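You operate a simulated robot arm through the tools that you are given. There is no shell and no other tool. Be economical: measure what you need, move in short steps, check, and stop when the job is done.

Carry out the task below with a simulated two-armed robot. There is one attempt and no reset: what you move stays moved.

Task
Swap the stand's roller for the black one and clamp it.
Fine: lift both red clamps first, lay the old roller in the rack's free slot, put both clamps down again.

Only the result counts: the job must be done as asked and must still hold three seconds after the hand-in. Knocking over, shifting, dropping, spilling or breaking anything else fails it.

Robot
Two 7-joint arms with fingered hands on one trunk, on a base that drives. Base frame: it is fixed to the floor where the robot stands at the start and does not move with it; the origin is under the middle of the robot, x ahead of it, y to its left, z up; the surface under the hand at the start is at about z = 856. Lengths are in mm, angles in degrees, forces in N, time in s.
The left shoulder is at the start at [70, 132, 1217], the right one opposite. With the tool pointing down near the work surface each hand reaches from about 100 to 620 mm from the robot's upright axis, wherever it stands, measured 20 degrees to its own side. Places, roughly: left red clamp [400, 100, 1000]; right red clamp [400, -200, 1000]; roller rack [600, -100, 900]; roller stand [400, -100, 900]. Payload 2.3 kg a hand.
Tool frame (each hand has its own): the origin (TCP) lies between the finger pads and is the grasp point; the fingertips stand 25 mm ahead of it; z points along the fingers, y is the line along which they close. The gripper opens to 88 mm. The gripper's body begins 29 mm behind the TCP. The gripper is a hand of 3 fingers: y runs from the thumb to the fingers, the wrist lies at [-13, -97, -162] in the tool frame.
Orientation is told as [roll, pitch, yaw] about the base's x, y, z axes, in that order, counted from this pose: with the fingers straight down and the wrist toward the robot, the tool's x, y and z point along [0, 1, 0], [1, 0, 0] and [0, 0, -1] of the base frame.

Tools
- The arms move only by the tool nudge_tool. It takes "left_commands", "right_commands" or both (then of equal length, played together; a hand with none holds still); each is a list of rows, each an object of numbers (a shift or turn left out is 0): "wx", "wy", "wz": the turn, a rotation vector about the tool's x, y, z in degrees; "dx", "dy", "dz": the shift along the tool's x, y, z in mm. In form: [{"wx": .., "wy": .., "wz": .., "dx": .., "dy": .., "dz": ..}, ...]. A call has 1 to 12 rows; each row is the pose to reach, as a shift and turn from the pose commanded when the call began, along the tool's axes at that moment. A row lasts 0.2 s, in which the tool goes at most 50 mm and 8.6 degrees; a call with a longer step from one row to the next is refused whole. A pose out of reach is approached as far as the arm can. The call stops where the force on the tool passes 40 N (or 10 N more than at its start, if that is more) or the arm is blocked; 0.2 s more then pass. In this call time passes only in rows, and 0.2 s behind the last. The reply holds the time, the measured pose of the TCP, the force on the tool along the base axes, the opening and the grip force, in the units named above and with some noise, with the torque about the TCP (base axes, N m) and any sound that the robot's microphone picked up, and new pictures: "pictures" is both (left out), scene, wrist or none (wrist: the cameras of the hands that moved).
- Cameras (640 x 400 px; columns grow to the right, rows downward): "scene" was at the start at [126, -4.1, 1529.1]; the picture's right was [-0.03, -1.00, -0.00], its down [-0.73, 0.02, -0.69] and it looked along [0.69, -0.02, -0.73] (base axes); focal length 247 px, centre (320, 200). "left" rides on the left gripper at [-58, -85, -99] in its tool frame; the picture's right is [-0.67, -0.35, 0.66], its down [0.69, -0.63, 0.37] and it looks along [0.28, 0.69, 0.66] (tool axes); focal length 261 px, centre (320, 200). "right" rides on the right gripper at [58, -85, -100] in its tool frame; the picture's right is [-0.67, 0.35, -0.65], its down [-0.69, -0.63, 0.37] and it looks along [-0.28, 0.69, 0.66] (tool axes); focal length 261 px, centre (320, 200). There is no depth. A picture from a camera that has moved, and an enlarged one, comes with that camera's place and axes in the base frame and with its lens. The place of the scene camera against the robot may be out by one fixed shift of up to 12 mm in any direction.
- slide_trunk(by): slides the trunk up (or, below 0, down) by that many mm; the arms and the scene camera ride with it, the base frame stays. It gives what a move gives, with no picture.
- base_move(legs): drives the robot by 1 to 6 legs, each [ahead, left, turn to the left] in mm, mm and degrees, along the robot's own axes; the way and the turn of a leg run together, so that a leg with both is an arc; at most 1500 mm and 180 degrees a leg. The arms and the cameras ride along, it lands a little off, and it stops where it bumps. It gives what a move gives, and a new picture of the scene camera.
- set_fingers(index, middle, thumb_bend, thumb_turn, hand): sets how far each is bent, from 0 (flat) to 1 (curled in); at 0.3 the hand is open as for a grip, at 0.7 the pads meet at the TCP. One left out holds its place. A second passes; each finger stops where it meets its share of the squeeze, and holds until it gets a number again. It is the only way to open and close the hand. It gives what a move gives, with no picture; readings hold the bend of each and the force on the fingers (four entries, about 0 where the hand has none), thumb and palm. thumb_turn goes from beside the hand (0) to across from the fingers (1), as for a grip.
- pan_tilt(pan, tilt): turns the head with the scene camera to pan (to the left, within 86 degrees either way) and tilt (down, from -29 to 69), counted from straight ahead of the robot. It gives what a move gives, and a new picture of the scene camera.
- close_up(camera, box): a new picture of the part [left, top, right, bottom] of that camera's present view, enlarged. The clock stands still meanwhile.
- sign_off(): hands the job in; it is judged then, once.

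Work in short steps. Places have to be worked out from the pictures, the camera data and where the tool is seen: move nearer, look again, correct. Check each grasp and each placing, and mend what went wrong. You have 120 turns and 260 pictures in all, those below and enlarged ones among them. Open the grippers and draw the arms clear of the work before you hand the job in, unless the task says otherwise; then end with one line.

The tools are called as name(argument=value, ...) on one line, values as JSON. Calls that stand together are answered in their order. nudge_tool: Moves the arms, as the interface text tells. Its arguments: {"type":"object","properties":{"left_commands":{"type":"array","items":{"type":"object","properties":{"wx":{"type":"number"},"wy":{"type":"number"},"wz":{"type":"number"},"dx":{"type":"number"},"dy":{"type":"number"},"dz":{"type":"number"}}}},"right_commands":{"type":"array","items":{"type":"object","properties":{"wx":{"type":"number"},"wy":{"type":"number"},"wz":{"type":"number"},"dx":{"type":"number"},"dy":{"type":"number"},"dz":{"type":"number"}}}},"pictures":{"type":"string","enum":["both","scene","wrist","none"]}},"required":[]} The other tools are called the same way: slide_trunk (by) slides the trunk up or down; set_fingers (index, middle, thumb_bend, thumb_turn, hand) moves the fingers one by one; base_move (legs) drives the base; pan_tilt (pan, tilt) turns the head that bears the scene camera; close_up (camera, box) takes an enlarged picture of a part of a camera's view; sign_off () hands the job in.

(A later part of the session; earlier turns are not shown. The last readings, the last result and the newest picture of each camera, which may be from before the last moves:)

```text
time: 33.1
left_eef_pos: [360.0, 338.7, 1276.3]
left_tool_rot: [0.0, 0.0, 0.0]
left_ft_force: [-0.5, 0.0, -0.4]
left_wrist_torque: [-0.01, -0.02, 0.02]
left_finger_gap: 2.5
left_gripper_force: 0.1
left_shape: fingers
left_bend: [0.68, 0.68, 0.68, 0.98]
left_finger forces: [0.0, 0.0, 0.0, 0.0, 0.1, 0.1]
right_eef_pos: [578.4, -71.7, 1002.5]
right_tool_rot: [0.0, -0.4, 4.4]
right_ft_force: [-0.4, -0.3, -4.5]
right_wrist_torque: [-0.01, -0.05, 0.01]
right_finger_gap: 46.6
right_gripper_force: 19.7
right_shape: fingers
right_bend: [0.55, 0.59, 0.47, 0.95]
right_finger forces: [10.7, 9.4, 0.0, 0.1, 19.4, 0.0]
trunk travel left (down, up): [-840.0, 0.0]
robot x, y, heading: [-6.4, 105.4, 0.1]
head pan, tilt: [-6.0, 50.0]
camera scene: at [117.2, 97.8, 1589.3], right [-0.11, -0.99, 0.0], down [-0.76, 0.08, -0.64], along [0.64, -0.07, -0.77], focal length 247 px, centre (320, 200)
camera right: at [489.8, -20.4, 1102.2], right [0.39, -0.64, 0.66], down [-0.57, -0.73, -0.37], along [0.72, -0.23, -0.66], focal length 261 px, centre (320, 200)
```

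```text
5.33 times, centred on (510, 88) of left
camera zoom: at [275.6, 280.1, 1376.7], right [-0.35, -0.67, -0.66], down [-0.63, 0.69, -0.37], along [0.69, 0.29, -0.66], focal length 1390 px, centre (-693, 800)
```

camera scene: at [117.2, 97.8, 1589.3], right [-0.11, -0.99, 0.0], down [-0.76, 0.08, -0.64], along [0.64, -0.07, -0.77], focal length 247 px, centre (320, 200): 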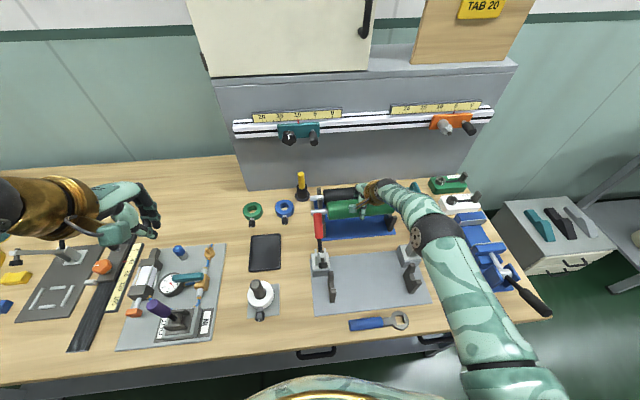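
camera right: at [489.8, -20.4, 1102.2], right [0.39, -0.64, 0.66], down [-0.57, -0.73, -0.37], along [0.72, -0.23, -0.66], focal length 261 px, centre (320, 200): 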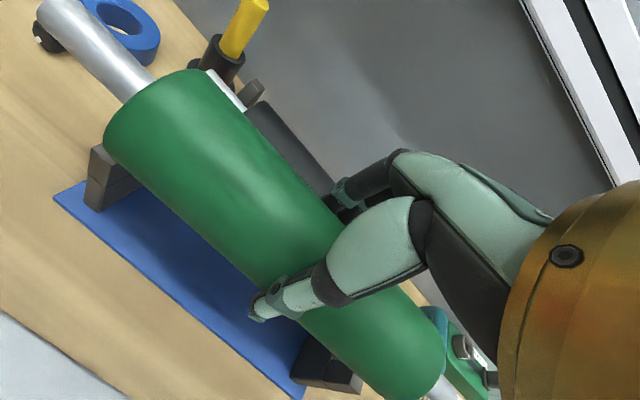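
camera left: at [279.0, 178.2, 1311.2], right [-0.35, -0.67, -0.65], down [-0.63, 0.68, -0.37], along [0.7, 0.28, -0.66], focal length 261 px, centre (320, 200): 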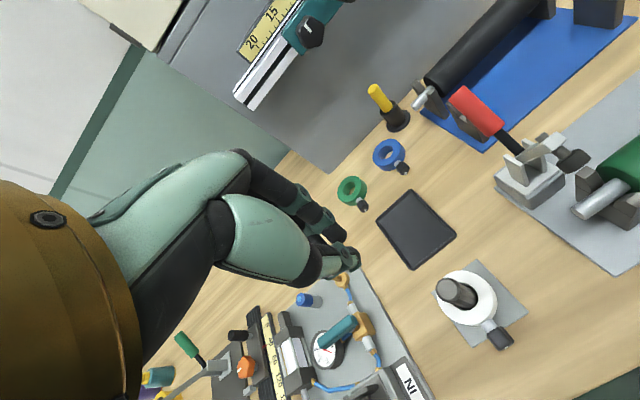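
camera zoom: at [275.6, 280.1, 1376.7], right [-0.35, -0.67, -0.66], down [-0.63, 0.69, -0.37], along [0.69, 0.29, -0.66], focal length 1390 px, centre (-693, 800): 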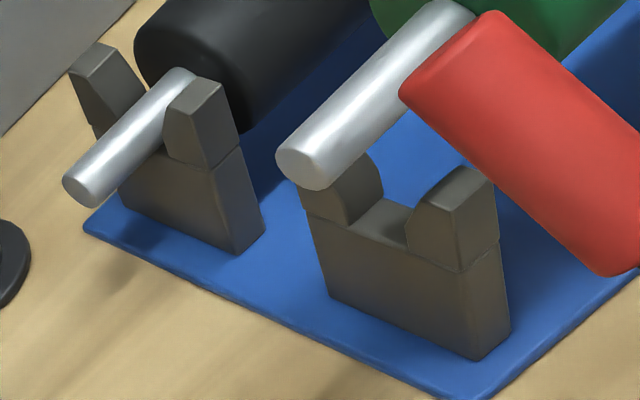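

The left view fixes the slot centre at x≈583.5 (black shaft 681.7, pitch 98). The roller is at x≈570, and the hand is near its reach limit, so I drive 25 mm ahead.

base_move(legs=[[25, 0, 0]])

nudge_tool(right_commands=[{"wz": 0.6}], pictures="none")

close_up(camera="left", box=[450, 50, 610, 150])

close_up(camera="scene", box=[300, 170, 380, 220])

```text
time: 33.9
left_eef_pos: [380.6, 337.9, 1276.4]
left_tool_rot: [-0.1, -0.3, 0.0]
left_ft_force: [-0.3, 0.2, -0.5]
left_wrist_torque: [-0.03, 0.0, -0.02]
left_finger_gap: 2.3
left_gripper_force: 0.1
left_shape: fingers
left_bend: [0.68, 0.68, 0.68, 0.98]
left_finger forces: [0.0, 0.0, 0.0, 0.1, 0.0, 0.0]
right_eef_pos: [599.5, -72.1, 1006.2]
right_tool_rot: [-0.2, -0.6, 4.2]
right_ft_force: [-0.3, -0.2, -3.3]
right_wrist_torque: [-0.02, -0.02, -0.01]
right_finger_gap: 46.4
right_gripper_force: 20.2
right_shape: fingers
right_bend: [0.55, 0.59, 0.47, 0.95]
right_finger forces: [10.9, 9.4, 0.1, 0.0, 19.6, 0.0]
trunk travel left (down, up): [-840.0, 0.0]
robot x, y, heading: [21.1, 105.0, -0.2]
head pan, tilt: [-6.0, 50.0]
camera scene: at [136.4, 97.7, 1589.8], right [-0.11, -0.99, 0.0], down [-0.76, 0.08, -0.65], along [0.64, -0.07, -0.76], focal length 247 px, centre (320, 200)
```

scene: 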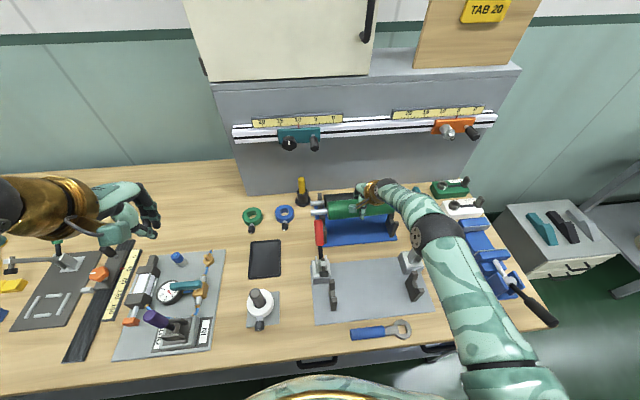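

```text
time: 34.3
left_eef_pos: [390.9, 338.0, 1272.6]
left_tool_rot: [0.0, 0.3, 0.0]
left_ft_force: [-0.9, -0.4, 0.5]
left_wrist_torque: [0.0, 0.0, -0.01]
left_finger_gap: 2.7
left_gripper_force: 0.1
left_shape: fingers
left_bend: [0.68, 0.68, 0.68, 0.98]
left_finger forces: [0.1, 0.0, 0.0, 0.0, 0.1, 0.1]
right_eef_pos: [605.9, -72.5, 1001.3]
right_tool_rot: [0.0, -0.2, 3.6]
right_ft_force: [-0.3, -0.3, -4.8]
right_wrist_torque: [0.01, -0.02, 0.03]
right_finger_gap: 46.8
right_gripper_force: 19.7
right_shape: fingers
right_bend: [0.55, 0.59, 0.47, 0.95]
right_finger forces: [10.9, 9.5, 0.0, 0.0, 19.3, 0.0]
trunk travel left (down, up): [-840.0, 0.0]
robot x, y, heading: [18.6, 106.5, -0.1]
head pan, tilt: [-6.0, 50.0]
```

```text
4.00 times, centred on (530, 100) of left
camera zoom: at [305.6, 280.0, 1375.6], right [-0.35, -0.67, -0.65], down [-0.63, 0.69, -0.36], along [0.69, 0.29, -0.66], focal length 1043 px, centre (-520, 600)
```

zoom: 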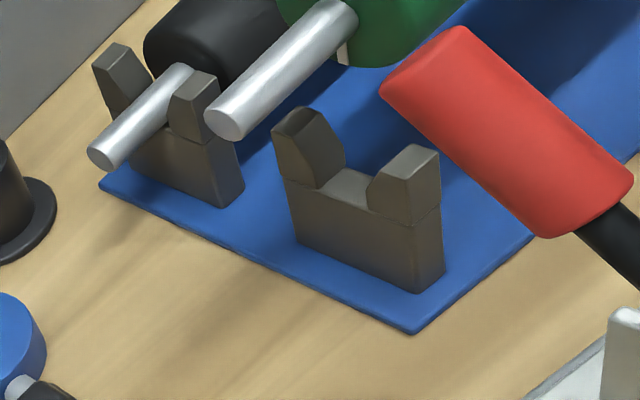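

```text
8.00 times, centred on (340, 195) of scene
camera zoom: at [147.8, 97.8, 1588.8], right [-0.11, -0.99, 0.0], down [-0.76, 0.08, -0.64], along [0.64, -0.07, -0.77], focal length 1976 px, centre (160, 240)
```

zoom: 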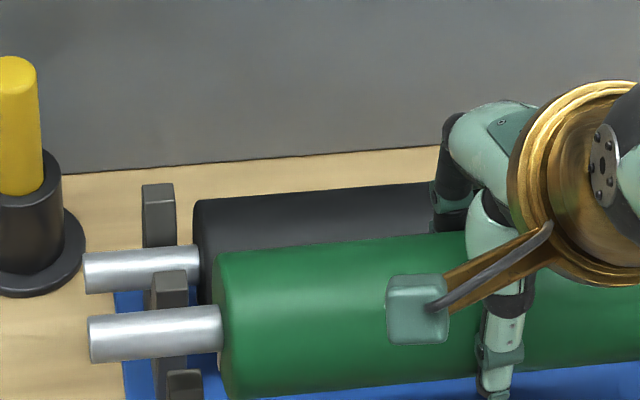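

The views now agree: slot at x≈584, roller end at x≈599 and parallel to the black roller. I shift back 15 mm, descend 40, and check from the left camera.

nudge_tool(right_commands=[{"dy": -8}, {"dy": -15}, {"dy": -15, "dz": 15}, {"dy": -15, "dz": 30}, {"dy": -15, "dz": 38}], pictures="wrist")

close_up(camera="left", box=[450, 50, 610, 150])

close_up(camera="scene", box=[300, 170, 420, 245])

```text
time: 35.5
left_eef_pos: [386.6, 339.4, 1275.2]
left_tool_rot: [0.0, 0.0, -0.1]
left_ft_force: [0.3, 0.3, 0.9]
left_wrist_torque: [0.0, 0.03, 0.0]
left_finger_gap: 2.5
left_gripper_force: 0.0
left_shape: fingers
left_bend: [0.68, 0.68, 0.68, 0.98]
left_finger forces: [0.0, 0.1, 0.1, 0.0, 0.0, 0.0]
right_eef_pos: [588.7, -72.7, 965.0]
right_tool_rot: [-0.1, -0.3, 3.6]
right_ft_force: [-0.4, -0.6, -4.6]
right_wrist_torque: [0.02, -0.01, -0.01]
right_finger_gap: 46.5
right_gripper_force: 19.6
right_shape: fingers
right_bend: [0.55, 0.59, 0.47, 0.95]
right_finger forces: [10.8, 9.3, 0.0, 0.0, 19.3, 0.0]
trunk travel left (down, up): [-840.0, 0.0]
robot x, y, heading: [19.0, 106.8, -0.1]
head pan, tilt: [-6.0, 50.0]
camera right: at [501.8, -20.0, 1064.6], right [0.39, -0.65, 0.66], down [-0.58, -0.72, -0.37], along [0.72, -0.24, -0.66], focal length 261 px, centre (320, 200)
```

right: 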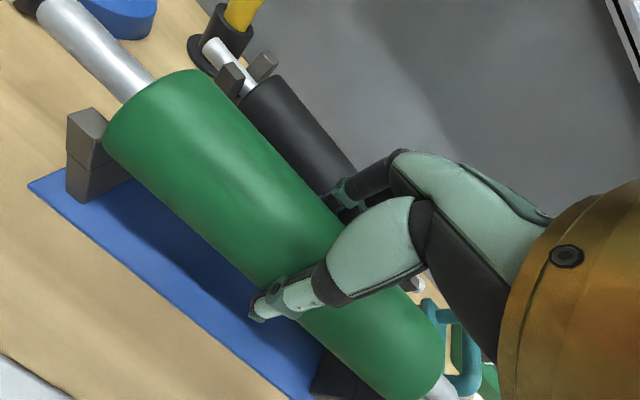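

```text
4.00 times, centred on (530, 100) of left
camera zoom: at [302.1, 280.0, 1376.4], right [-0.35, -0.67, -0.65], down [-0.63, 0.69, -0.36], along [0.69, 0.29, -0.66], focal length 1043 px, centre (-520, 600)
```

zoom: 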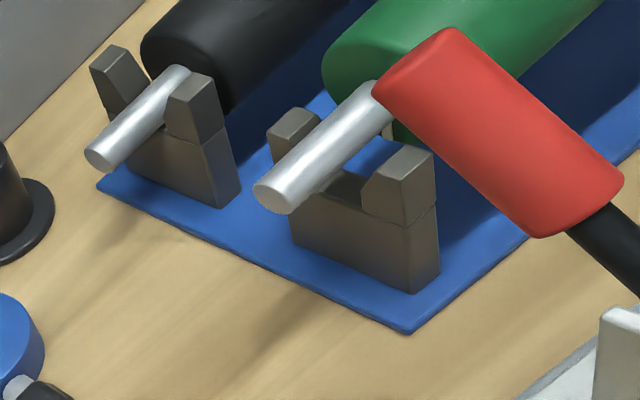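

```text
5.33 times, centred on (360, 208) of scene
camera zoom: at [143.9, 97.8, 1589.2], right [-0.11, -0.99, 0.0], down [-0.76, 0.08, -0.64], along [0.64, -0.07, -0.77], focal length 1318 px, centre (107, 160)
```

zoom: 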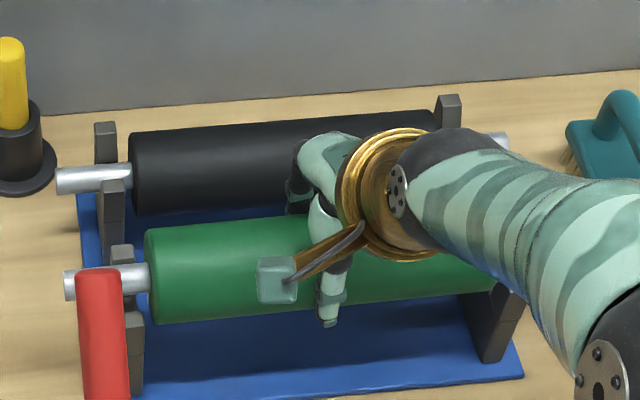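

The shaft is lined up with the slot in x. I shift 3 mm right and descend in small steps.

nudge_tool(right_commands=[{"dx": -3, "dz": 6}, {"dx": -3, "dz": 12}, {"dx": -3, "dz": 18}, {"dx": -3, "dz": 23}], pictures="none")

close_up(camera="left", box=[450, 50, 610, 150])

close_up(camera="scene", box=[300, 170, 420, 245])

```text
time: 36.5
left_eef_pos: [386.1, 337.5, 1273.4]
left_tool_rot: [0.0, 0.2, 0.0]
left_ft_force: [0.2, -0.7, -0.1]
left_wrist_torque: [0.0, 0.01, -0.02]
left_finger_gap: 2.5
left_gripper_force: 0.0
left_shape: fingers
left_bend: [0.68, 0.68, 0.68, 0.98]
left_finger forces: [0.0, 0.1, 0.0, 0.0, 0.1, 0.0]
right_eef_pos: [589.3, -76.1, 942.9]
right_tool_rot: [-0.1, -0.3, 3.6]
right_ft_force: [0.4, -0.7, -3.4]
right_wrist_torque: [0.01, 0.01, 0.01]
right_finger_gap: 46.7
right_gripper_force: 20.2
right_shape: fingers
right_bend: [0.55, 0.59, 0.47, 0.95]
right_finger forces: [10.8, 9.5, 0.0, 0.0, 19.2, 0.0]
trunk travel left (down, up): [-840.0, 0.0]
robot x, y, heading: [21.6, 108.7, -0.3]
head pan, tilt: [-6.0, 50.0]
```

```text
4.00 times, centred on (530, 100) of left
camera zoom: at [302.0, 279.9, 1376.5], right [-0.35, -0.67, -0.66], down [-0.63, 0.69, -0.36], along [0.69, 0.29, -0.66], focal length 1043 px, centre (-520, 600)
```

zoom: 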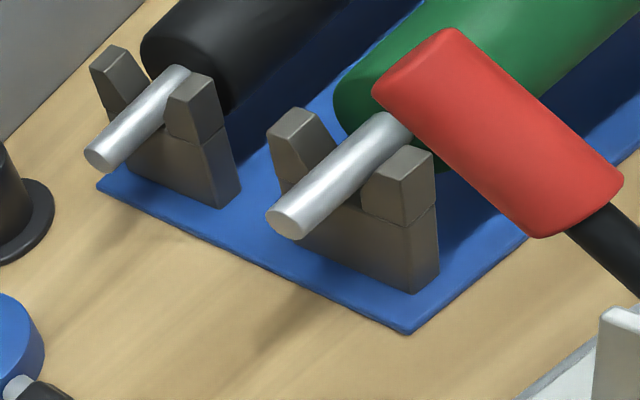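

```text
5.33 times, centred on (360, 208) of scene
camera zoom: at [143.7, 97.7, 1589.2], right [-0.11, -0.99, 0.0], down [-0.76, 0.08, -0.64], along [0.64, -0.07, -0.77], focal length 1318 px, centre (107, 160)
```

zoom: 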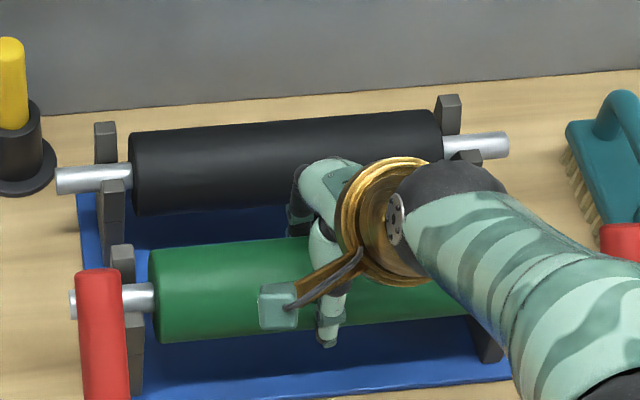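

The left shaft is entering between the prongs. I continue down gently until contact.

nudge_tool(right_commands=[{"dz": 3}, {"dz": 6}, {"dz": 9}, {"dz": 11}], pictures="wrist")

close_up(camera="left", box=[450, 50, 610, 150])

close_up(camera="right", box=[280, 300, 480, 400])

```text
time: 37.5
left_eef_pos: [388.2, 338.6, 1273.6]
left_tool_rot: [0.0, 0.1, 0.0]
left_ft_force: [0.0, -0.1, -0.4]
left_wrist_torque: [-0.01, -0.02, -0.01]
left_finger_gap: 2.6
left_gripper_force: 0.1
left_shape: fingers
left_bend: [0.68, 0.68, 0.68, 0.98]
left_finger forces: [0.0, 0.1, 0.0, 0.0, 0.0, 0.0]
right_eef_pos: [590.2, -76.0, 934.5]
right_tool_rot: [-0.2, -0.5, 3.7]
right_ft_force: [7.6, -0.7, 3.8]
right_wrist_torque: [0.05, -0.02, -0.02]
right_finger_gap: 46.1
right_gripper_force: 20.6
right_shape: fingers
right_bend: [0.54, 0.59, 0.48, 0.95]
right_finger forces: [13.3, 11.3, 0.1, 0.0, 18.0, 0.0]
right hand out of reach, approached as far as the arm can: row 4
trunk travel left (down, up): [-840.0, 0.0]
robot x, y, heading: [19.8, 106.6, -0.2]
head pan, tilt: [-6.0, 50.0]
camera right: at [502.5, -22.7, 1033.0], right [0.38, -0.65, 0.66], down [-0.58, -0.72, -0.37], along [0.72, -0.24, -0.65], focal length 261 px, centre (320, 200)
```

right: 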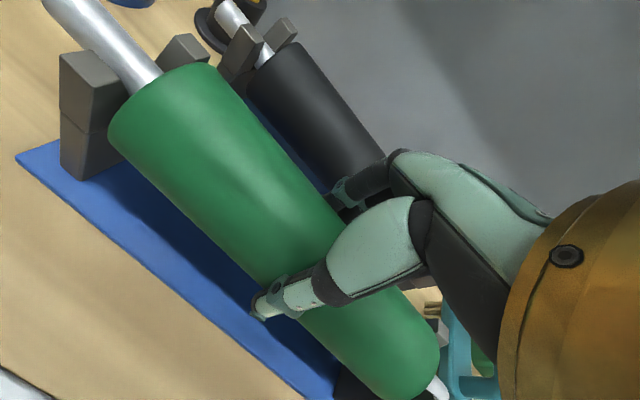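

```text
4.00 times, centred on (530, 100) of left
camera zoom: at [303.0, 280.8, 1376.2], right [-0.35, -0.67, -0.65], down [-0.63, 0.69, -0.36], along [0.69, 0.29, -0.66], focal length 1043 px, centre (-520, 600)
```

zoom: 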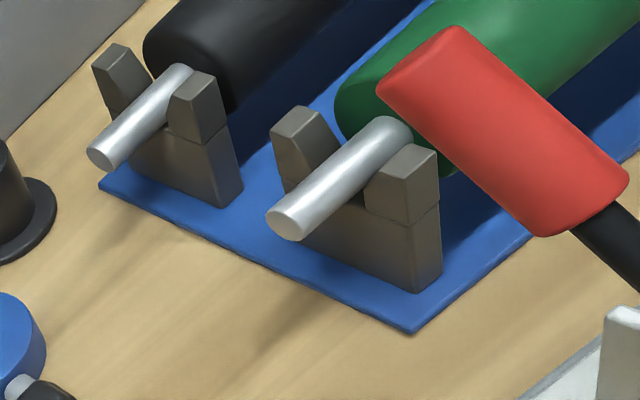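

```text
3.20 times, centred on (380, 350) of right
camera zoom: at [502.5, -22.7, 1033.0], right [0.38, -0.65, 0.66], down [-0.58, -0.72, -0.37], along [0.72, -0.24, -0.65], focal length 834 px, centre (128, -280)
```

zoom: 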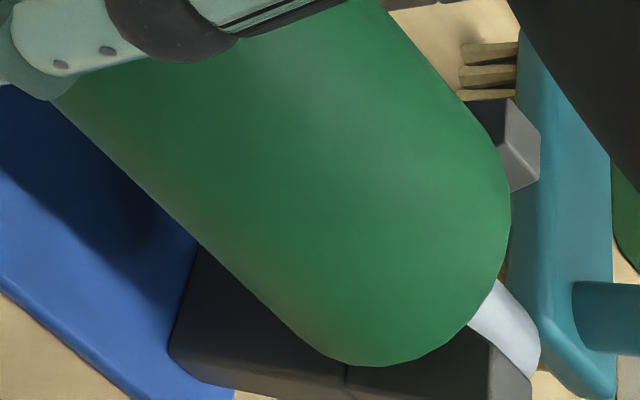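

There is light contact: the shaft leans on the front chamfers (force +x) with about 10 mm still to go. The arm is at its reach limit, so I ease +3 mm in x and lower with the trunk.

slide_trunk(by=-4)

nudge_tool(right_commands=[{"dy": 3}], pictures="none")

close_up(camera="left", box=[450, 50, 610, 150])

```text
time: 38.0
left_eef_pos: [385.7, 340.7, 1271.7]
left_tool_rot: [0.0, 0.0, 0.1]
left_ft_force: [-0.6, 0.0, -0.1]
left_wrist_torque: [-0.03, 0.0, 0.03]
left_finger_gap: 2.8
left_gripper_force: 0.0
left_shape: fingers
left_bend: [0.68, 0.68, 0.68, 0.98]
left_finger forces: [0.0, 0.0, 0.1, 0.1, 0.1, 0.1]
right_eef_pos: [589.1, -75.3, 933.1]
right_tool_rot: [-0.1, -0.7, 3.6]
right_ft_force: [10.3, -0.7, 18.5]
right_wrist_torque: [0.1, 0.02, -0.03]
right_finger_gap: 46.1
right_gripper_force: 21.0
right_shape: fingers
right_bend: [0.53, 0.58, 0.49, 0.95]
right_finger forces: [14.5, 10.5, 0.1, 0.1, 18.0, 0.1]
trunk travel left (down, up): [-836.0, 4.0]
robot x, y, heading: [22.1, 109.4, -0.2]
head pan, tilt: [-6.0, 50.0]
```

```text
time: 38.5
left_eef_pos: [385.1, 339.6, 1271.1]
left_tool_rot: [-0.1, 0.0, -0.1]
left_ft_force: [-0.3, -0.2, 0.2]
left_wrist_torque: [0.04, -0.01, -0.01]
left_finger_gap: 2.7
left_gripper_force: 0.0
left_shape: fingers
left_bend: [0.68, 0.68, 0.68, 0.98]
left_finger forces: [0.0, 0.1, 0.0, 0.0, 0.0, 0.0]
right_eef_pos: [588.1, -75.7, 931.0]
right_tool_rot: [-0.2, -0.7, 3.6]
right_ft_force: [13.6, -1.7, 21.5]
right_wrist_torque: [0.06, 0.0, -0.02]
right_finger_gap: 45.9
right_gripper_force: 21.4
right_shape: fingers
right_bend: [0.52, 0.58, 0.5, 0.96]
right_finger forces: [15.3, 10.8, 0.0, 0.0, 16.5, 0.0]
right hand out of reach, approached as far as the arm can: row 1
trunk travel left (down, up): [-836.0, 4.0]
robot x, y, heading: [15.8, 107.0, -0.1]
head pan, tilt: [-6.0, 50.0]
```

```text
4.00 times, centred on (530, 100) of left
camera zoom: at [300.2, 281.8, 1372.8], right [-0.35, -0.67, -0.65], down [-0.63, 0.68, -0.37], along [0.69, 0.28, -0.66], focal length 1043 px, centre (-520, 600)
```

zoom: 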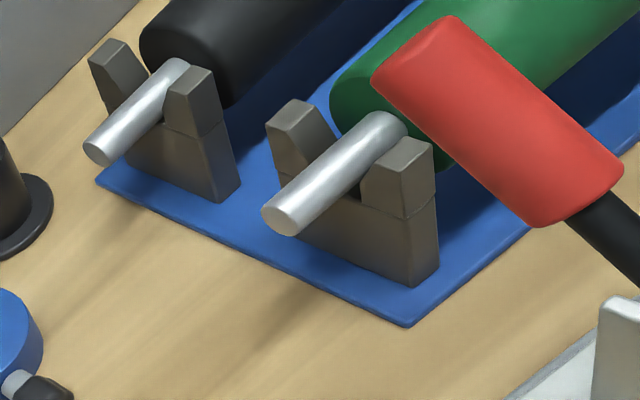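

It is pressing on the front chamfer without sliding in, and I'm at the reach limit. I lift 14 mm, drive 25 mm ahead and re-lower with x slightly further forward.

nudge_tool(right_commands=[{"dz": -7}, {"dz": -14}], pictures="none")

nudge_tool(right_commands=[{"dz": -15}, {"dz": -32}], pictures="none")

base_move(legs=[[25, 0, 0]])

nudge_tool(right_commands=[{"dz": 0}, {"dz": 0}, {"dz": 0}])

close_up(camera="left", box=[430, 50, 590, 150])

```text
time: 39.0
left_eef_pos: [385.4, 339.8, 1271.9]
left_tool_rot: [0.0, 0.1, 0.0]
left_ft_force: [0.2, 0.0, 0.7]
left_wrist_torque: [-0.01, -0.03, 0.0]
left_finger_gap: 2.7
left_gripper_force: 0.1
left_shape: fingers
left_bend: [0.68, 0.68, 0.68, 0.98]
left_finger forces: [0.0, 0.1, 0.0, 0.0, 0.1, 0.1]
right_eef_pos: [589.4, -75.6, 939.1]
right_tool_rot: [-0.1, 0.1, 3.6]
right_ft_force: [0.6, 0.0, -3.5]
right_wrist_torque: [-0.01, -0.05, 0.0]
right_finger_gap: 46.3
right_gripper_force: 20.3
right_shape: fingers
right_bend: [0.54, 0.59, 0.47, 0.95]
right_finger forces: [11.4, 9.6, 0.1, 0.0, 19.8, 0.1]
right hand out of reach, approached as far as the arm can: row 2
trunk travel left (down, up): [-836.0, 4.0]
robot x, y, heading: [16.4, 109.6, -0.3]
head pan, tilt: [-6.0, 50.0]
```

```text
time: 39.6
left_eef_pos: [385.9, 337.7, 1271.5]
left_tool_rot: [0.0, 0.1, 0.0]
left_ft_force: [-0.1, -0.7, 0.3]
left_wrist_torque: [0.01, -0.02, -0.02]
left_finger_gap: 2.5
left_gripper_force: 0.0
left_shape: fingers
left_bend: [0.68, 0.68, 0.68, 0.98]
left_finger forces: [0.1, 0.0, 0.0, 0.1, 0.1, 0.1]
right_eef_pos: [603.3, -77.1, 970.2]
right_tool_rot: [-0.2, -0.2, 3.7]
right_ft_force: [0.1, 0.1, -4.0]
right_wrist_torque: [0.02, -0.05, 0.0]
right_finger_gap: 46.2
right_gripper_force: 19.8
right_shape: fingers
right_bend: [0.54, 0.59, 0.47, 0.95]
right_finger forces: [11.3, 9.5, 0.0, 0.0, 19.9, 0.0]
right hand out of reach, approached as far as the arm can: row 1, 2
trunk travel left (down, up): [-836.0, 4.0]
robot x, y, heading: [16.7, 109.1, 0.0]
head pan, tilt: [-6.0, 50.0]
```

```text
time: 40.5
left_eef_pos: [405.6, 338.4, 1273.5]
left_tool_rot: [0.1, -0.2, 0.1]
left_ft_force: [-0.4, -1.0, -0.5]
left_wrist_torque: [-0.04, -0.04, 0.01]
left_finger_gap: 2.4
left_gripper_force: 0.0
left_shape: fingers
left_bend: [0.68, 0.68, 0.68, 0.98]
left_finger forces: [0.1, 0.1, 0.1, 0.1, 0.1, 0.0]
right_eef_pos: [624.2, -76.8, 973.6]
right_tool_rot: [0.0, -0.6, 3.7]
right_ft_force: [-0.1, 0.4, -4.1]
right_wrist_torque: [0.04, -0.05, 0.0]
right_finger_gap: 46.3
right_gripper_force: 20.4
right_shape: fingers
right_bend: [0.54, 0.59, 0.47, 0.95]
right_finger forces: [11.2, 9.5, 0.0, 0.0, 20.0, 0.0]
trunk travel left (down, up): [-836.0, 4.0]
robot x, y, heading: [49.0, 107.8, -0.2]
head pan, tilt: [-6.0, 50.0]
camera scene: at [161.3, 97.6, 1585.8], right [-0.11, -0.99, 0.0], down [-0.76, 0.08, -0.65], along [0.64, -0.07, -0.76], focal length 247 px, centre (320, 200)
```

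scene: 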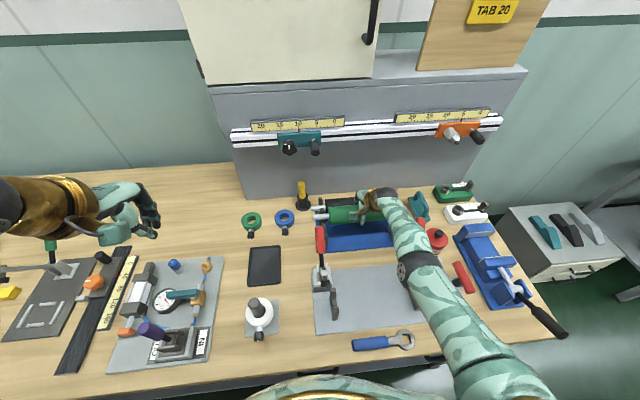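

```text
time: 41.3
left_eef_pos: [410.8, 338.9, 1271.1]
left_tool_rot: [0.0, 0.1, 0.0]
left_ft_force: [1.0, 0.0, 0.4]
left_wrist_torque: [-0.01, 0.02, -0.02]
left_finger_gap: 2.2
left_gripper_force: 0.1
left_shape: fingers
left_bend: [0.68, 0.68, 0.68, 0.98]
left_finger forces: [0.1, 0.0, 0.1, 0.0, 0.0, 0.1]
right_eef_pos: [627.3, -77.0, 970.5]
right_tool_rot: [-0.1, -0.3, 3.7]
right_ft_force: [0.2, 0.0, -4.6]
right_wrist_torque: [0.0, -0.03, 0.0]
right_finger_gap: 46.6
right_gripper_force: 19.9
right_shape: fingers
right_bend: [0.54, 0.59, 0.47, 0.95]
right_finger forces: [11.4, 9.5, 0.1, 0.0, 19.8, 0.0]
trunk travel left (down, up): [-836.0, 4.0]
robot x, y, heading: [45.9, 109.8, 0.1]
head pan, tilt: [-6.0, 50.0]
camera scene: at [168.0, 97.8, 1585.3], right [-0.11, -0.99, 0.0], down [-0.76, 0.08, -0.64], along [0.64, -0.07, -0.77], focal length 247 px, centre (320, 200)
camera right: at [540.4, -24.1, 1069.7], right [0.39, -0.65, 0.66], down [-0.58, -0.73, -0.37], along [0.71, -0.24, -0.66], focal length 261 px, centre (320, 200)
```

scene: 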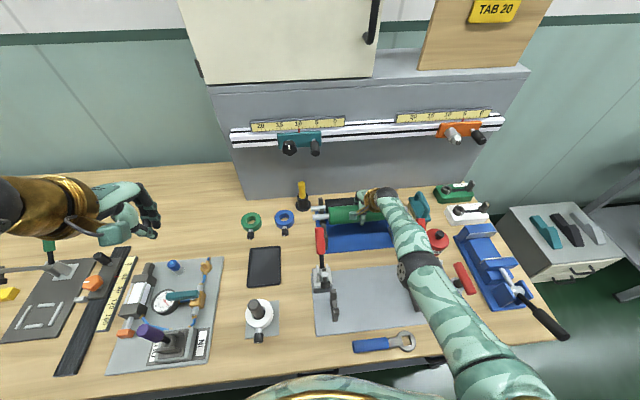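
right: 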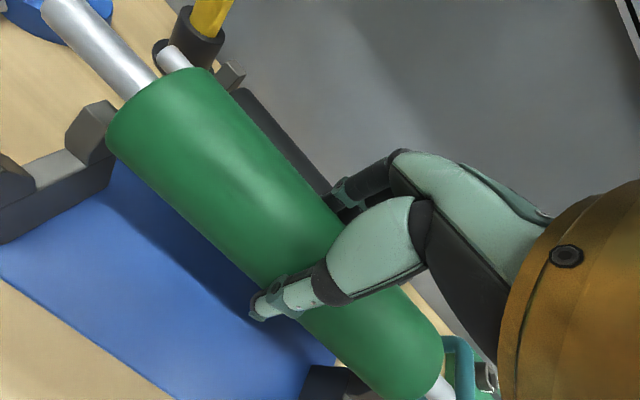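

```text
4.00 times, centred on (510, 100) of left
camera zoom: at [326.3, 279.9, 1372.6], right [-0.35, -0.67, -0.66], down [-0.63, 0.69, -0.37], along [0.69, 0.29, -0.66], focal length 1043 px, centre (-440, 600)
```

zoom: 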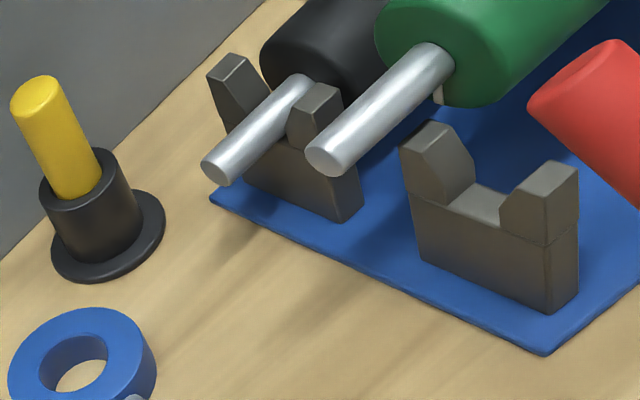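

The drive carried the hand to x≈627, too far. I raise 12 mm, come back to x≈592.5, and re-check.

nudge_tool(right_commands=[{"dz": -12}, {"dz": -12, "dy": -17, "dx": 1}, {"dz": -12, "dy": -34.4, "dx": 2.2}, {"dz": 0, "dy": -34.4, "dx": 2.2}, {"dz": 10, "dy": -34.4, "dx": 2.2}, {"dz": 18, "dy": -34.4, "dx": 2.2}], pictures="wrist")

close_up(camera="left", box=[430, 50, 590, 150])

close_up(camera="scene", box=[300, 180, 460, 280])

```text
time: 42.7
left_eef_pos: [411.0, 338.1, 1271.7]
left_tool_rot: [0.0, 0.2, 0.0]
left_ft_force: [-0.5, 0.7, 0.3]
left_wrist_torque: [-0.03, 0.04, -0.02]
left_finger_gap: 2.5
left_gripper_force: 0.0
left_shape: fingers
left_bend: [0.68, 0.68, 0.68, 0.98]
left_finger forces: [0.0, 0.1, 0.0, 0.0, 0.1, 0.0]
right_eef_pos: [593.7, -76.8, 952.7]
right_tool_rot: [-0.2, -0.4, 3.6]
right_ft_force: [0.1, -0.3, -3.7]
right_wrist_torque: [0.02, -0.06, -0.01]
right_finger_gap: 46.3
right_gripper_force: 20.3
right_shape: fingers
right_bend: [0.55, 0.59, 0.47, 0.95]
right_finger forces: [11.0, 9.4, 0.0, 0.1, 19.6, 0.1]
right hand out of reach, approached as far as the arm can: row 1, 2
trunk travel left (down, up): [-836.0, 4.0]
robot x, y, heading: [47.2, 111.3, -0.1]
head pan, tilt: [-6.0, 50.0]
camera right: at [506.4, -24.4, 1051.6], right [0.39, -0.65, 0.66], down [-0.58, -0.72, -0.37], along [0.71, -0.24, -0.66], focal length 261 px, centre (320, 200)
```

right: 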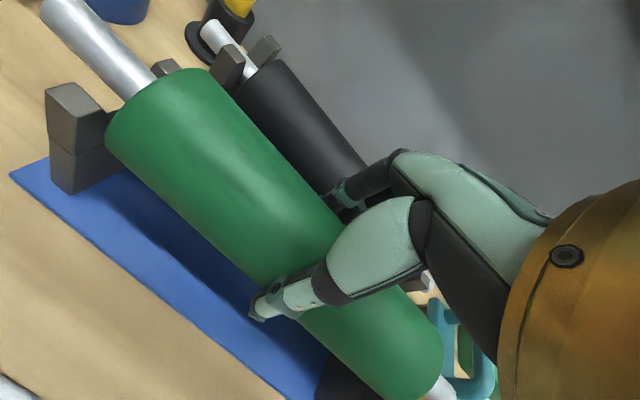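

```text
4.00 times, centred on (510, 100) of left
camera zoom: at [326.7, 279.8, 1372.6], right [-0.35, -0.67, -0.66], down [-0.63, 0.69, -0.36], along [0.69, 0.29, -0.66], focal length 1043 px, centre (-440, 600)
```

zoom: 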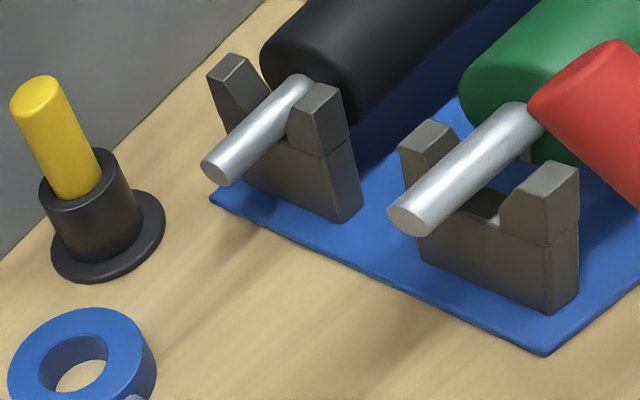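

```text
4.00 times, centred on (380, 230) of scene
camera zoom: at [168.4, 97.6, 1585.2], right [-0.11, -0.99, 0.0], down [-0.76, 0.08, -0.64], along [0.64, -0.07, -0.77], focal length 988 px, centre (80, 80)
```

zoom: 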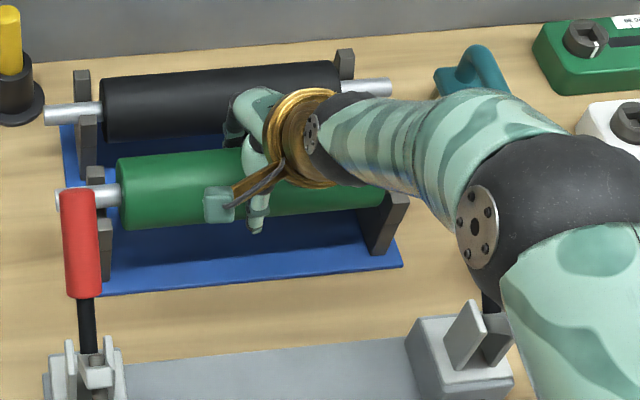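

The elbow is near the right clamp's knob in this view. I check the actual clearance with the head turned before lowering.

pan_tilt(pan=-25, tilt=50)

close_up(camera="right", box=[400, 0, 640, 400])

```text
time: 43.5
left_eef_pos: [412.0, 337.9, 1271.8]
left_tool_rot: [0.0, 0.1, 0.0]
left_ft_force: [-1.4, 0.1, -0.9]
left_wrist_torque: [-0.01, 0.03, -0.01]
left_finger_gap: 2.5
left_gripper_force: 0.1
left_shape: fingers
left_bend: [0.68, 0.68, 0.68, 0.98]
left_finger forces: [0.0, 0.0, 0.1, 0.1, 0.0, 0.1]
right_eef_pos: [594.4, -77.5, 952.2]
right_tool_rot: [-0.1, -0.1, 3.7]
right_ft_force: [-0.6, 0.3, -3.9]
right_wrist_torque: [-0.05, -0.01, 0.01]
right_finger_gap: 46.6
right_gripper_force: 19.9
right_shape: fingers
right_bend: [0.55, 0.59, 0.47, 0.95]
right_finger forces: [11.2, 9.4, 0.1, 0.1, 19.6, 0.0]
trunk travel left (down, up): [-836.0, 4.0]
robot x, y, heading: [47.1, 109.8, -0.2]
head pan, tilt: [-25.0, 50.0]
camera scene: at [161.7, 73.3, 1585.2], right [-0.42, -0.91, 0.0], down [-0.69, 0.32, -0.64], along [0.58, -0.27, -0.77], focal length 247 px, centre (320, 200)
```

scene: 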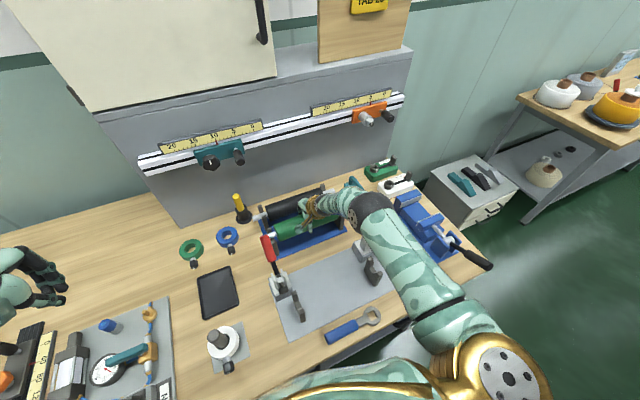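

```text
1.00 times, centred on (520, 200) of right (not enlarged: the box is as wide or as high as the picture)
camera zoom: at [506.4, -24.3, 1051.5], right [0.39, -0.65, 0.66], down [-0.58, -0.72, -0.37], along [0.71, -0.24, -0.66], focal length 261 px, centre (120, 200)
```

zoom: 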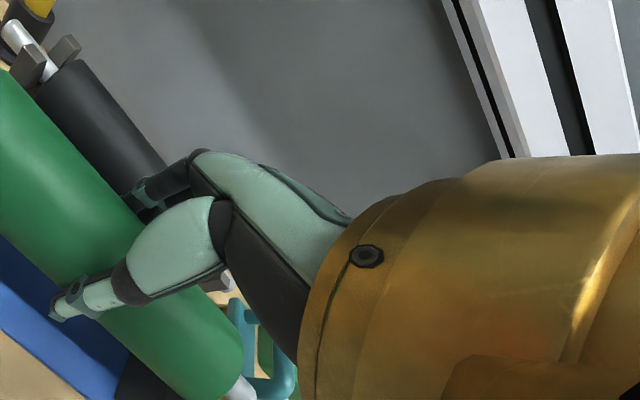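

The elbow would come too near the raised right clamp arm in this folded posture; the stretched posture passed between the clamps. I raise the hand, back off 18 mm, and retry from there.

nudge_tool(right_commands=[{"dz": -20}, {"dz": -38}], pictures="none")

base_move(legs=[[-18, 0, 0]])

nudge_tool(right_commands=[{"dz": 0}, {"dz": 0}], pictures="none")

```text
time: 44.1
left_eef_pos: [410.9, 338.5, 1270.3]
left_tool_rot: [0.0, 0.1, 0.0]
left_ft_force: [-0.6, -0.1, -0.2]
left_wrist_torque: [0.04, 0.0, -0.02]
left_finger_gap: 2.5
left_gripper_force: 0.0
left_shape: fingers
left_bend: [0.68, 0.68, 0.68, 0.98]
left_finger forces: [0.1, 0.1, 0.0, 0.1, 0.0, 0.0]
right_eef_pos: [594.6, -77.0, 990.9]
right_tool_rot: [-0.1, -0.2, 3.7]
right_ft_force: [0.3, 0.2, -3.7]
right_wrist_torque: [0.0, 0.0, 0.0]
right_finger_gap: 46.3
right_gripper_force: 19.9
right_shape: fingers
right_bend: [0.55, 0.59, 0.47, 0.95]
right_finger forces: [11.0, 9.4, 0.1, 0.0, 19.4, 0.1]
trunk travel left (down, up): [-836.0, 4.0]
robot x, y, heading: [46.8, 107.2, -0.1]
head pan, tilt: [-25.0, 50.0]
```

```text
time: 44.9
left_eef_pos: [398.2, 338.3, 1269.6]
left_tool_rot: [0.0, 0.3, 0.0]
left_ft_force: [0.2, 0.0, 0.1]
left_wrist_torque: [0.0, 0.04, 0.02]
left_finger_gap: 2.5
left_gripper_force: 0.1
left_shape: fingers
left_bend: [0.68, 0.68, 0.68, 0.98]
left_finger forces: [0.1, 0.0, 0.0, 0.0, 0.0, 0.0]
right_eef_pos: [578.9, -76.8, 988.0]
right_tool_rot: [-0.1, 0.0, 3.7]
right_ft_force: [1.1, -0.4, -3.6]
right_wrist_torque: [-0.01, -0.03, -0.04]
right_finger_gap: 46.2
right_gripper_force: 20.3
right_shape: fingers
right_bend: [0.55, 0.59, 0.47, 0.95]
right_finger forces: [11.0, 9.4, 0.1, 0.0, 19.3, 0.1]
trunk travel left (down, up): [-836.0, 4.0]
robot x, y, heading: [27.3, 107.2, -0.1]
head pan, tilt: [-25.0, 50.0]
camera scene: at [149.1, 73.4, 1584.7], right [-0.42, -0.91, 0.0], down [-0.7, 0.32, -0.64], along [0.58, -0.27, -0.77], focal length 247 px, centre (320, 200)
```

scene: 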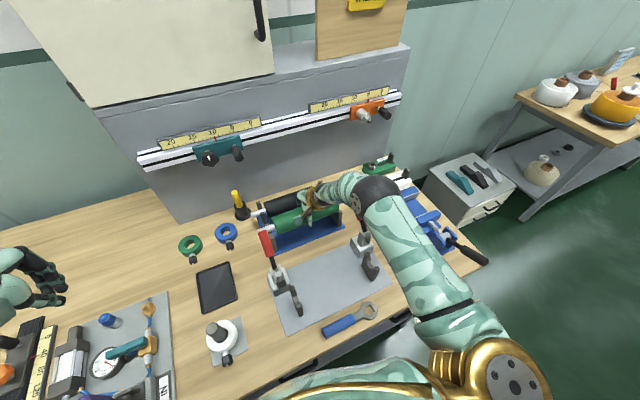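

```text
time: 45.5
left_eef_pos: [394.6, 338.3, 1270.8]
left_tool_rot: [0.0, 0.1, 0.0]
left_ft_force: [0.5, 0.9, 0.1]
left_wrist_torque: [-0.01, -0.03, 0.01]
left_finger_gap: 2.5
left_gripper_force: 0.0
left_shape: fingers
left_bend: [0.68, 0.68, 0.68, 0.98]
left_finger forces: [0.0, 0.0, 0.0, 0.0, 0.0, 0.0]
right_eef_pos: [576.0, -76.3, 989.6]
right_tool_rot: [-0.1, -0.1, 3.7]
right_ft_force: [0.1, 0.3, -4.7]
right_wrist_torque: [-0.02, -0.02, -0.02]
right_finger_gap: 46.2
right_gripper_force: 19.2
right_shape: fingers
right_bend: [0.55, 0.59, 0.47, 0.95]
right_finger forces: [10.9, 9.3, 0.1, 0.1, 19.4, 0.0]
trunk travel left (down, up): [-836.0, 4.0]
robot x, y, heading: [24.4, 109.3, -0.0]
head pan, tilt: [-25.0, 50.0]
```

Right clamp is still open. I go to x≈592.5 and down to z≈945, then view.

nudge_tool(right_commands=[{"dy": 16.5, "dx": -1.1}, {"dy": 16.5, "dx": -1.1, "dz": 15}, {"dy": 16.5, "dx": -1.1, "dz": 30}, {"dy": 16.5, "dx": -1.1, "dz": 44}], pictures="scene")

close_up(camera="left", box=[450, 50, 610, 150])

close_up(camera="scene", box=[240, 180, 400, 280])

```text
time: 46.5
left_eef_pos: [394.8, 337.3, 1271.6]
left_tool_rot: [0.0, 0.2, -0.1]
left_ft_force: [-0.4, 1.0, 0.8]
left_wrist_torque: [0.02, -0.01, 0.01]
left_finger_gap: 2.6
left_gripper_force: 0.0
left_shape: fingers
left_bend: [0.68, 0.68, 0.68, 0.98]
left_finger forces: [0.0, 0.1, 0.1, 0.1, 0.1, 0.2]
right_eef_pos: [591.4, -77.9, 946.0]
right_tool_rot: [-0.1, -0.2, 3.8]
right_ft_force: [-0.5, -1.0, -3.7]
right_wrist_torque: [-0.02, 0.01, -0.02]
right_finger_gap: 46.2
right_gripper_force: 19.6
right_shape: fingers
right_bend: [0.55, 0.59, 0.47, 0.95]
right_finger forces: [10.8, 9.2, 0.0, 0.1, 19.2, 0.1]
trunk travel left (down, up): [-836.0, 4.0]
robot x, y, heading: [30.6, 108.3, -0.1]
head pan, tilt: [-25.0, 50.0]
camera scene: at [144.1, 73.2, 1585.2], right [-0.42, -0.91, 0.0], down [-0.69, 0.32, -0.64], along [0.58, -0.27, -0.77], focal length 247 px, centre (320, 200)
```

scene: 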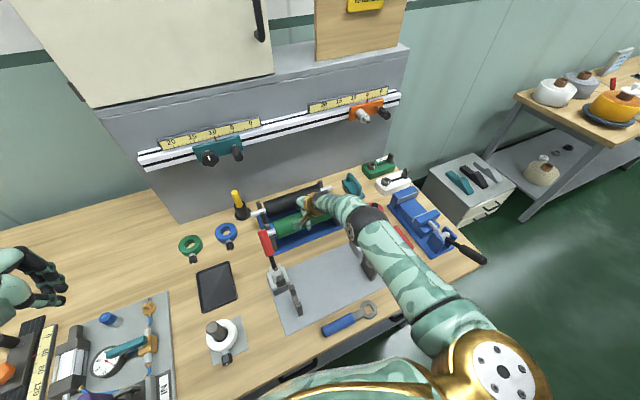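

```text
4.00 times, centred on (530, 100) of left
camera zoom: at [309.1, 279.9, 1372.5], right [-0.35, -0.67, -0.66], down [-0.63, 0.69, -0.36], along [0.69, 0.29, -0.66], focal length 1043 px, centre (-520, 600)
```

zoom: 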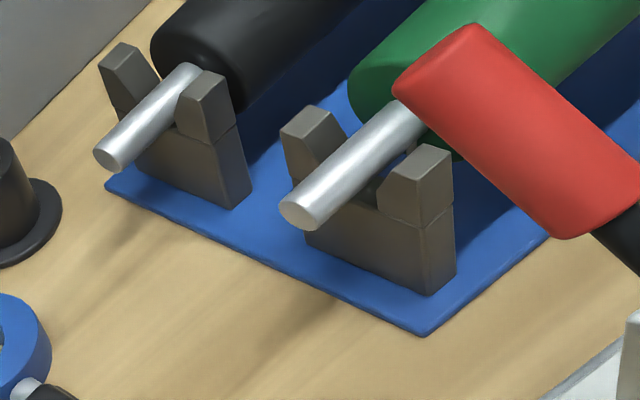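

```text
4.00 times, centred on (320, 230) of scene
camera zoom: at [144.1, 73.2, 1585.2], right [-0.42, -0.91, 0.0], down [-0.69, 0.32, -0.64], along [0.58, -0.27, -0.77], focal length 988 px, centre (320, 80)
```

zoom: 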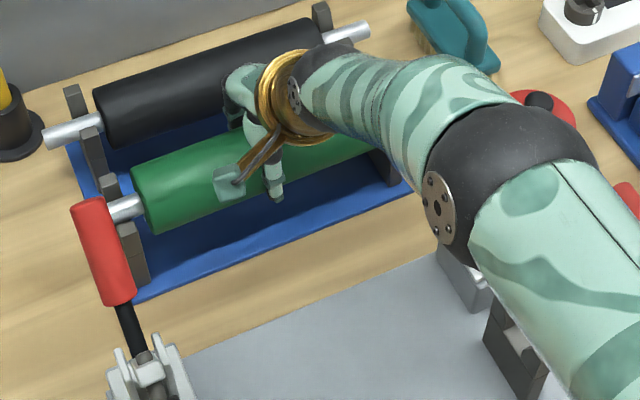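

The elbow ball still overlaps the right clamp in plan view. I lift again and shift the base 70 mm left and 20 ahead, so the arm comes in between the clamps.

nudge_tool(right_commands=[{"dz": -20}, {"dz": -44}, {"dz": -65}], pictures="none")

base_move(legs=[[18, 70, 0]])

nudge_tool(right_commands=[{"dz": 0}, {"dz": 0}], pictures="none")

```text
time: 47.3
left_eef_pos: [393.0, 339.0, 1271.8]
left_tool_rot: [-0.1, 0.2, 0.0]
left_ft_force: [0.5, 0.7, -0.4]
left_wrist_torque: [-0.01, -0.02, -0.02]
left_finger_gap: 2.4
left_gripper_force: 0.1
left_shape: fingers
left_bend: [0.68, 0.68, 0.68, 0.98]
left_finger forces: [0.1, 0.0, 0.0, 0.1, 0.0, 0.1]
right_eef_pos: [591.5, -77.9, 1011.5]
right_tool_rot: [-0.1, -0.2, 3.7]
right_ft_force: [0.2, 0.3, -4.0]
right_wrist_torque: [-0.03, -0.02, 0.0]
right_finger_gap: 46.3
right_gripper_force: 19.9
right_shape: fingers
right_bend: [0.55, 0.59, 0.47, 0.95]
right_finger forces: [10.8, 9.1, 0.0, 0.1, 19.0, 0.0]
trunk travel left (down, up): [-836.0, 4.0]
robot x, y, heading: [27.5, 111.7, -0.2]
head pan, tilt: [-25.0, 50.0]
```

```text
time: 48.3
left_eef_pos: [408.2, 398.0, 1274.1]
left_tool_rot: [0.5, 0.0, 0.0]
left_ft_force: [-0.4, -0.5, 0.1]
left_wrist_torque: [0.03, -0.06, 0.03]
left_finger_gap: 2.5
left_gripper_force: 0.2
left_shape: fingers
left_bend: [0.68, 0.68, 0.68, 0.98]
left_finger forces: [0.1, 0.1, 0.0, 0.1, 0.1, 0.0]
right_eef_pos: [606.3, -16.0, 1011.0]
right_tool_rot: [0.3, -0.3, 3.6]
right_ft_force: [0.2, -0.8, -4.1]
right_wrist_torque: [0.0, -0.06, 0.04]
right_finger_gap: 46.1
right_gripper_force: 19.2
right_shape: fingers
right_bend: [0.55, 0.59, 0.47, 0.95]
right_finger forces: [10.9, 9.2, 0.0, 0.1, 19.3, 0.0]
trunk travel left (down, up): [-836.0, 4.0]
robot x, y, heading: [47.4, 175.5, -0.1]
head pan, tilt: [-25.0, 50.0]
camera scene: at [158.9, 130.3, 1585.1], right [-0.42, -0.91, -0.01], down [-0.69, 0.33, -0.64], along [0.58, -0.27, -0.77], focal length 247 px, centre (320, 200)
```

scene: 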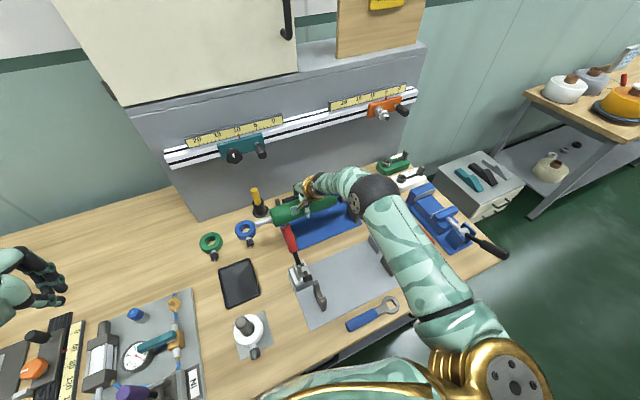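

```text
time: 48.9
left_eef_pos: [410.7, 403.1, 1272.4]
left_tool_rot: [0.3, 0.0, 0.0]
left_ft_force: [0.0, 0.0, 0.7]
left_wrist_torque: [0.0, 0.0, -0.04]
left_finger_gap: 2.7
left_gripper_force: 0.0
left_shape: fingers
left_bend: [0.68, 0.68, 0.68, 0.98]
left_finger forces: [0.0, 0.1, 0.0, 0.0, 0.0, 0.0]
right_eef_pos: [607.7, -11.5, 1009.6]
right_tool_rot: [-0.1, -0.2, 3.6]
right_ft_force: [0.0, 0.6, -5.1]
right_wrist_torque: [-0.01, -0.01, 0.03]
right_finger_gap: 46.2
right_gripper_force: 19.7
right_shape: fingers
right_bend: [0.55, 0.59, 0.47, 0.95]
right_finger forces: [10.9, 9.2, 0.0, 0.1, 19.2, 0.1]
trunk travel left (down, up): [-836.0, 4.0]
robot x, y, heading: [43.5, 179.1, -0.1]
head pan, tilt: [-25.0, 50.0]
```

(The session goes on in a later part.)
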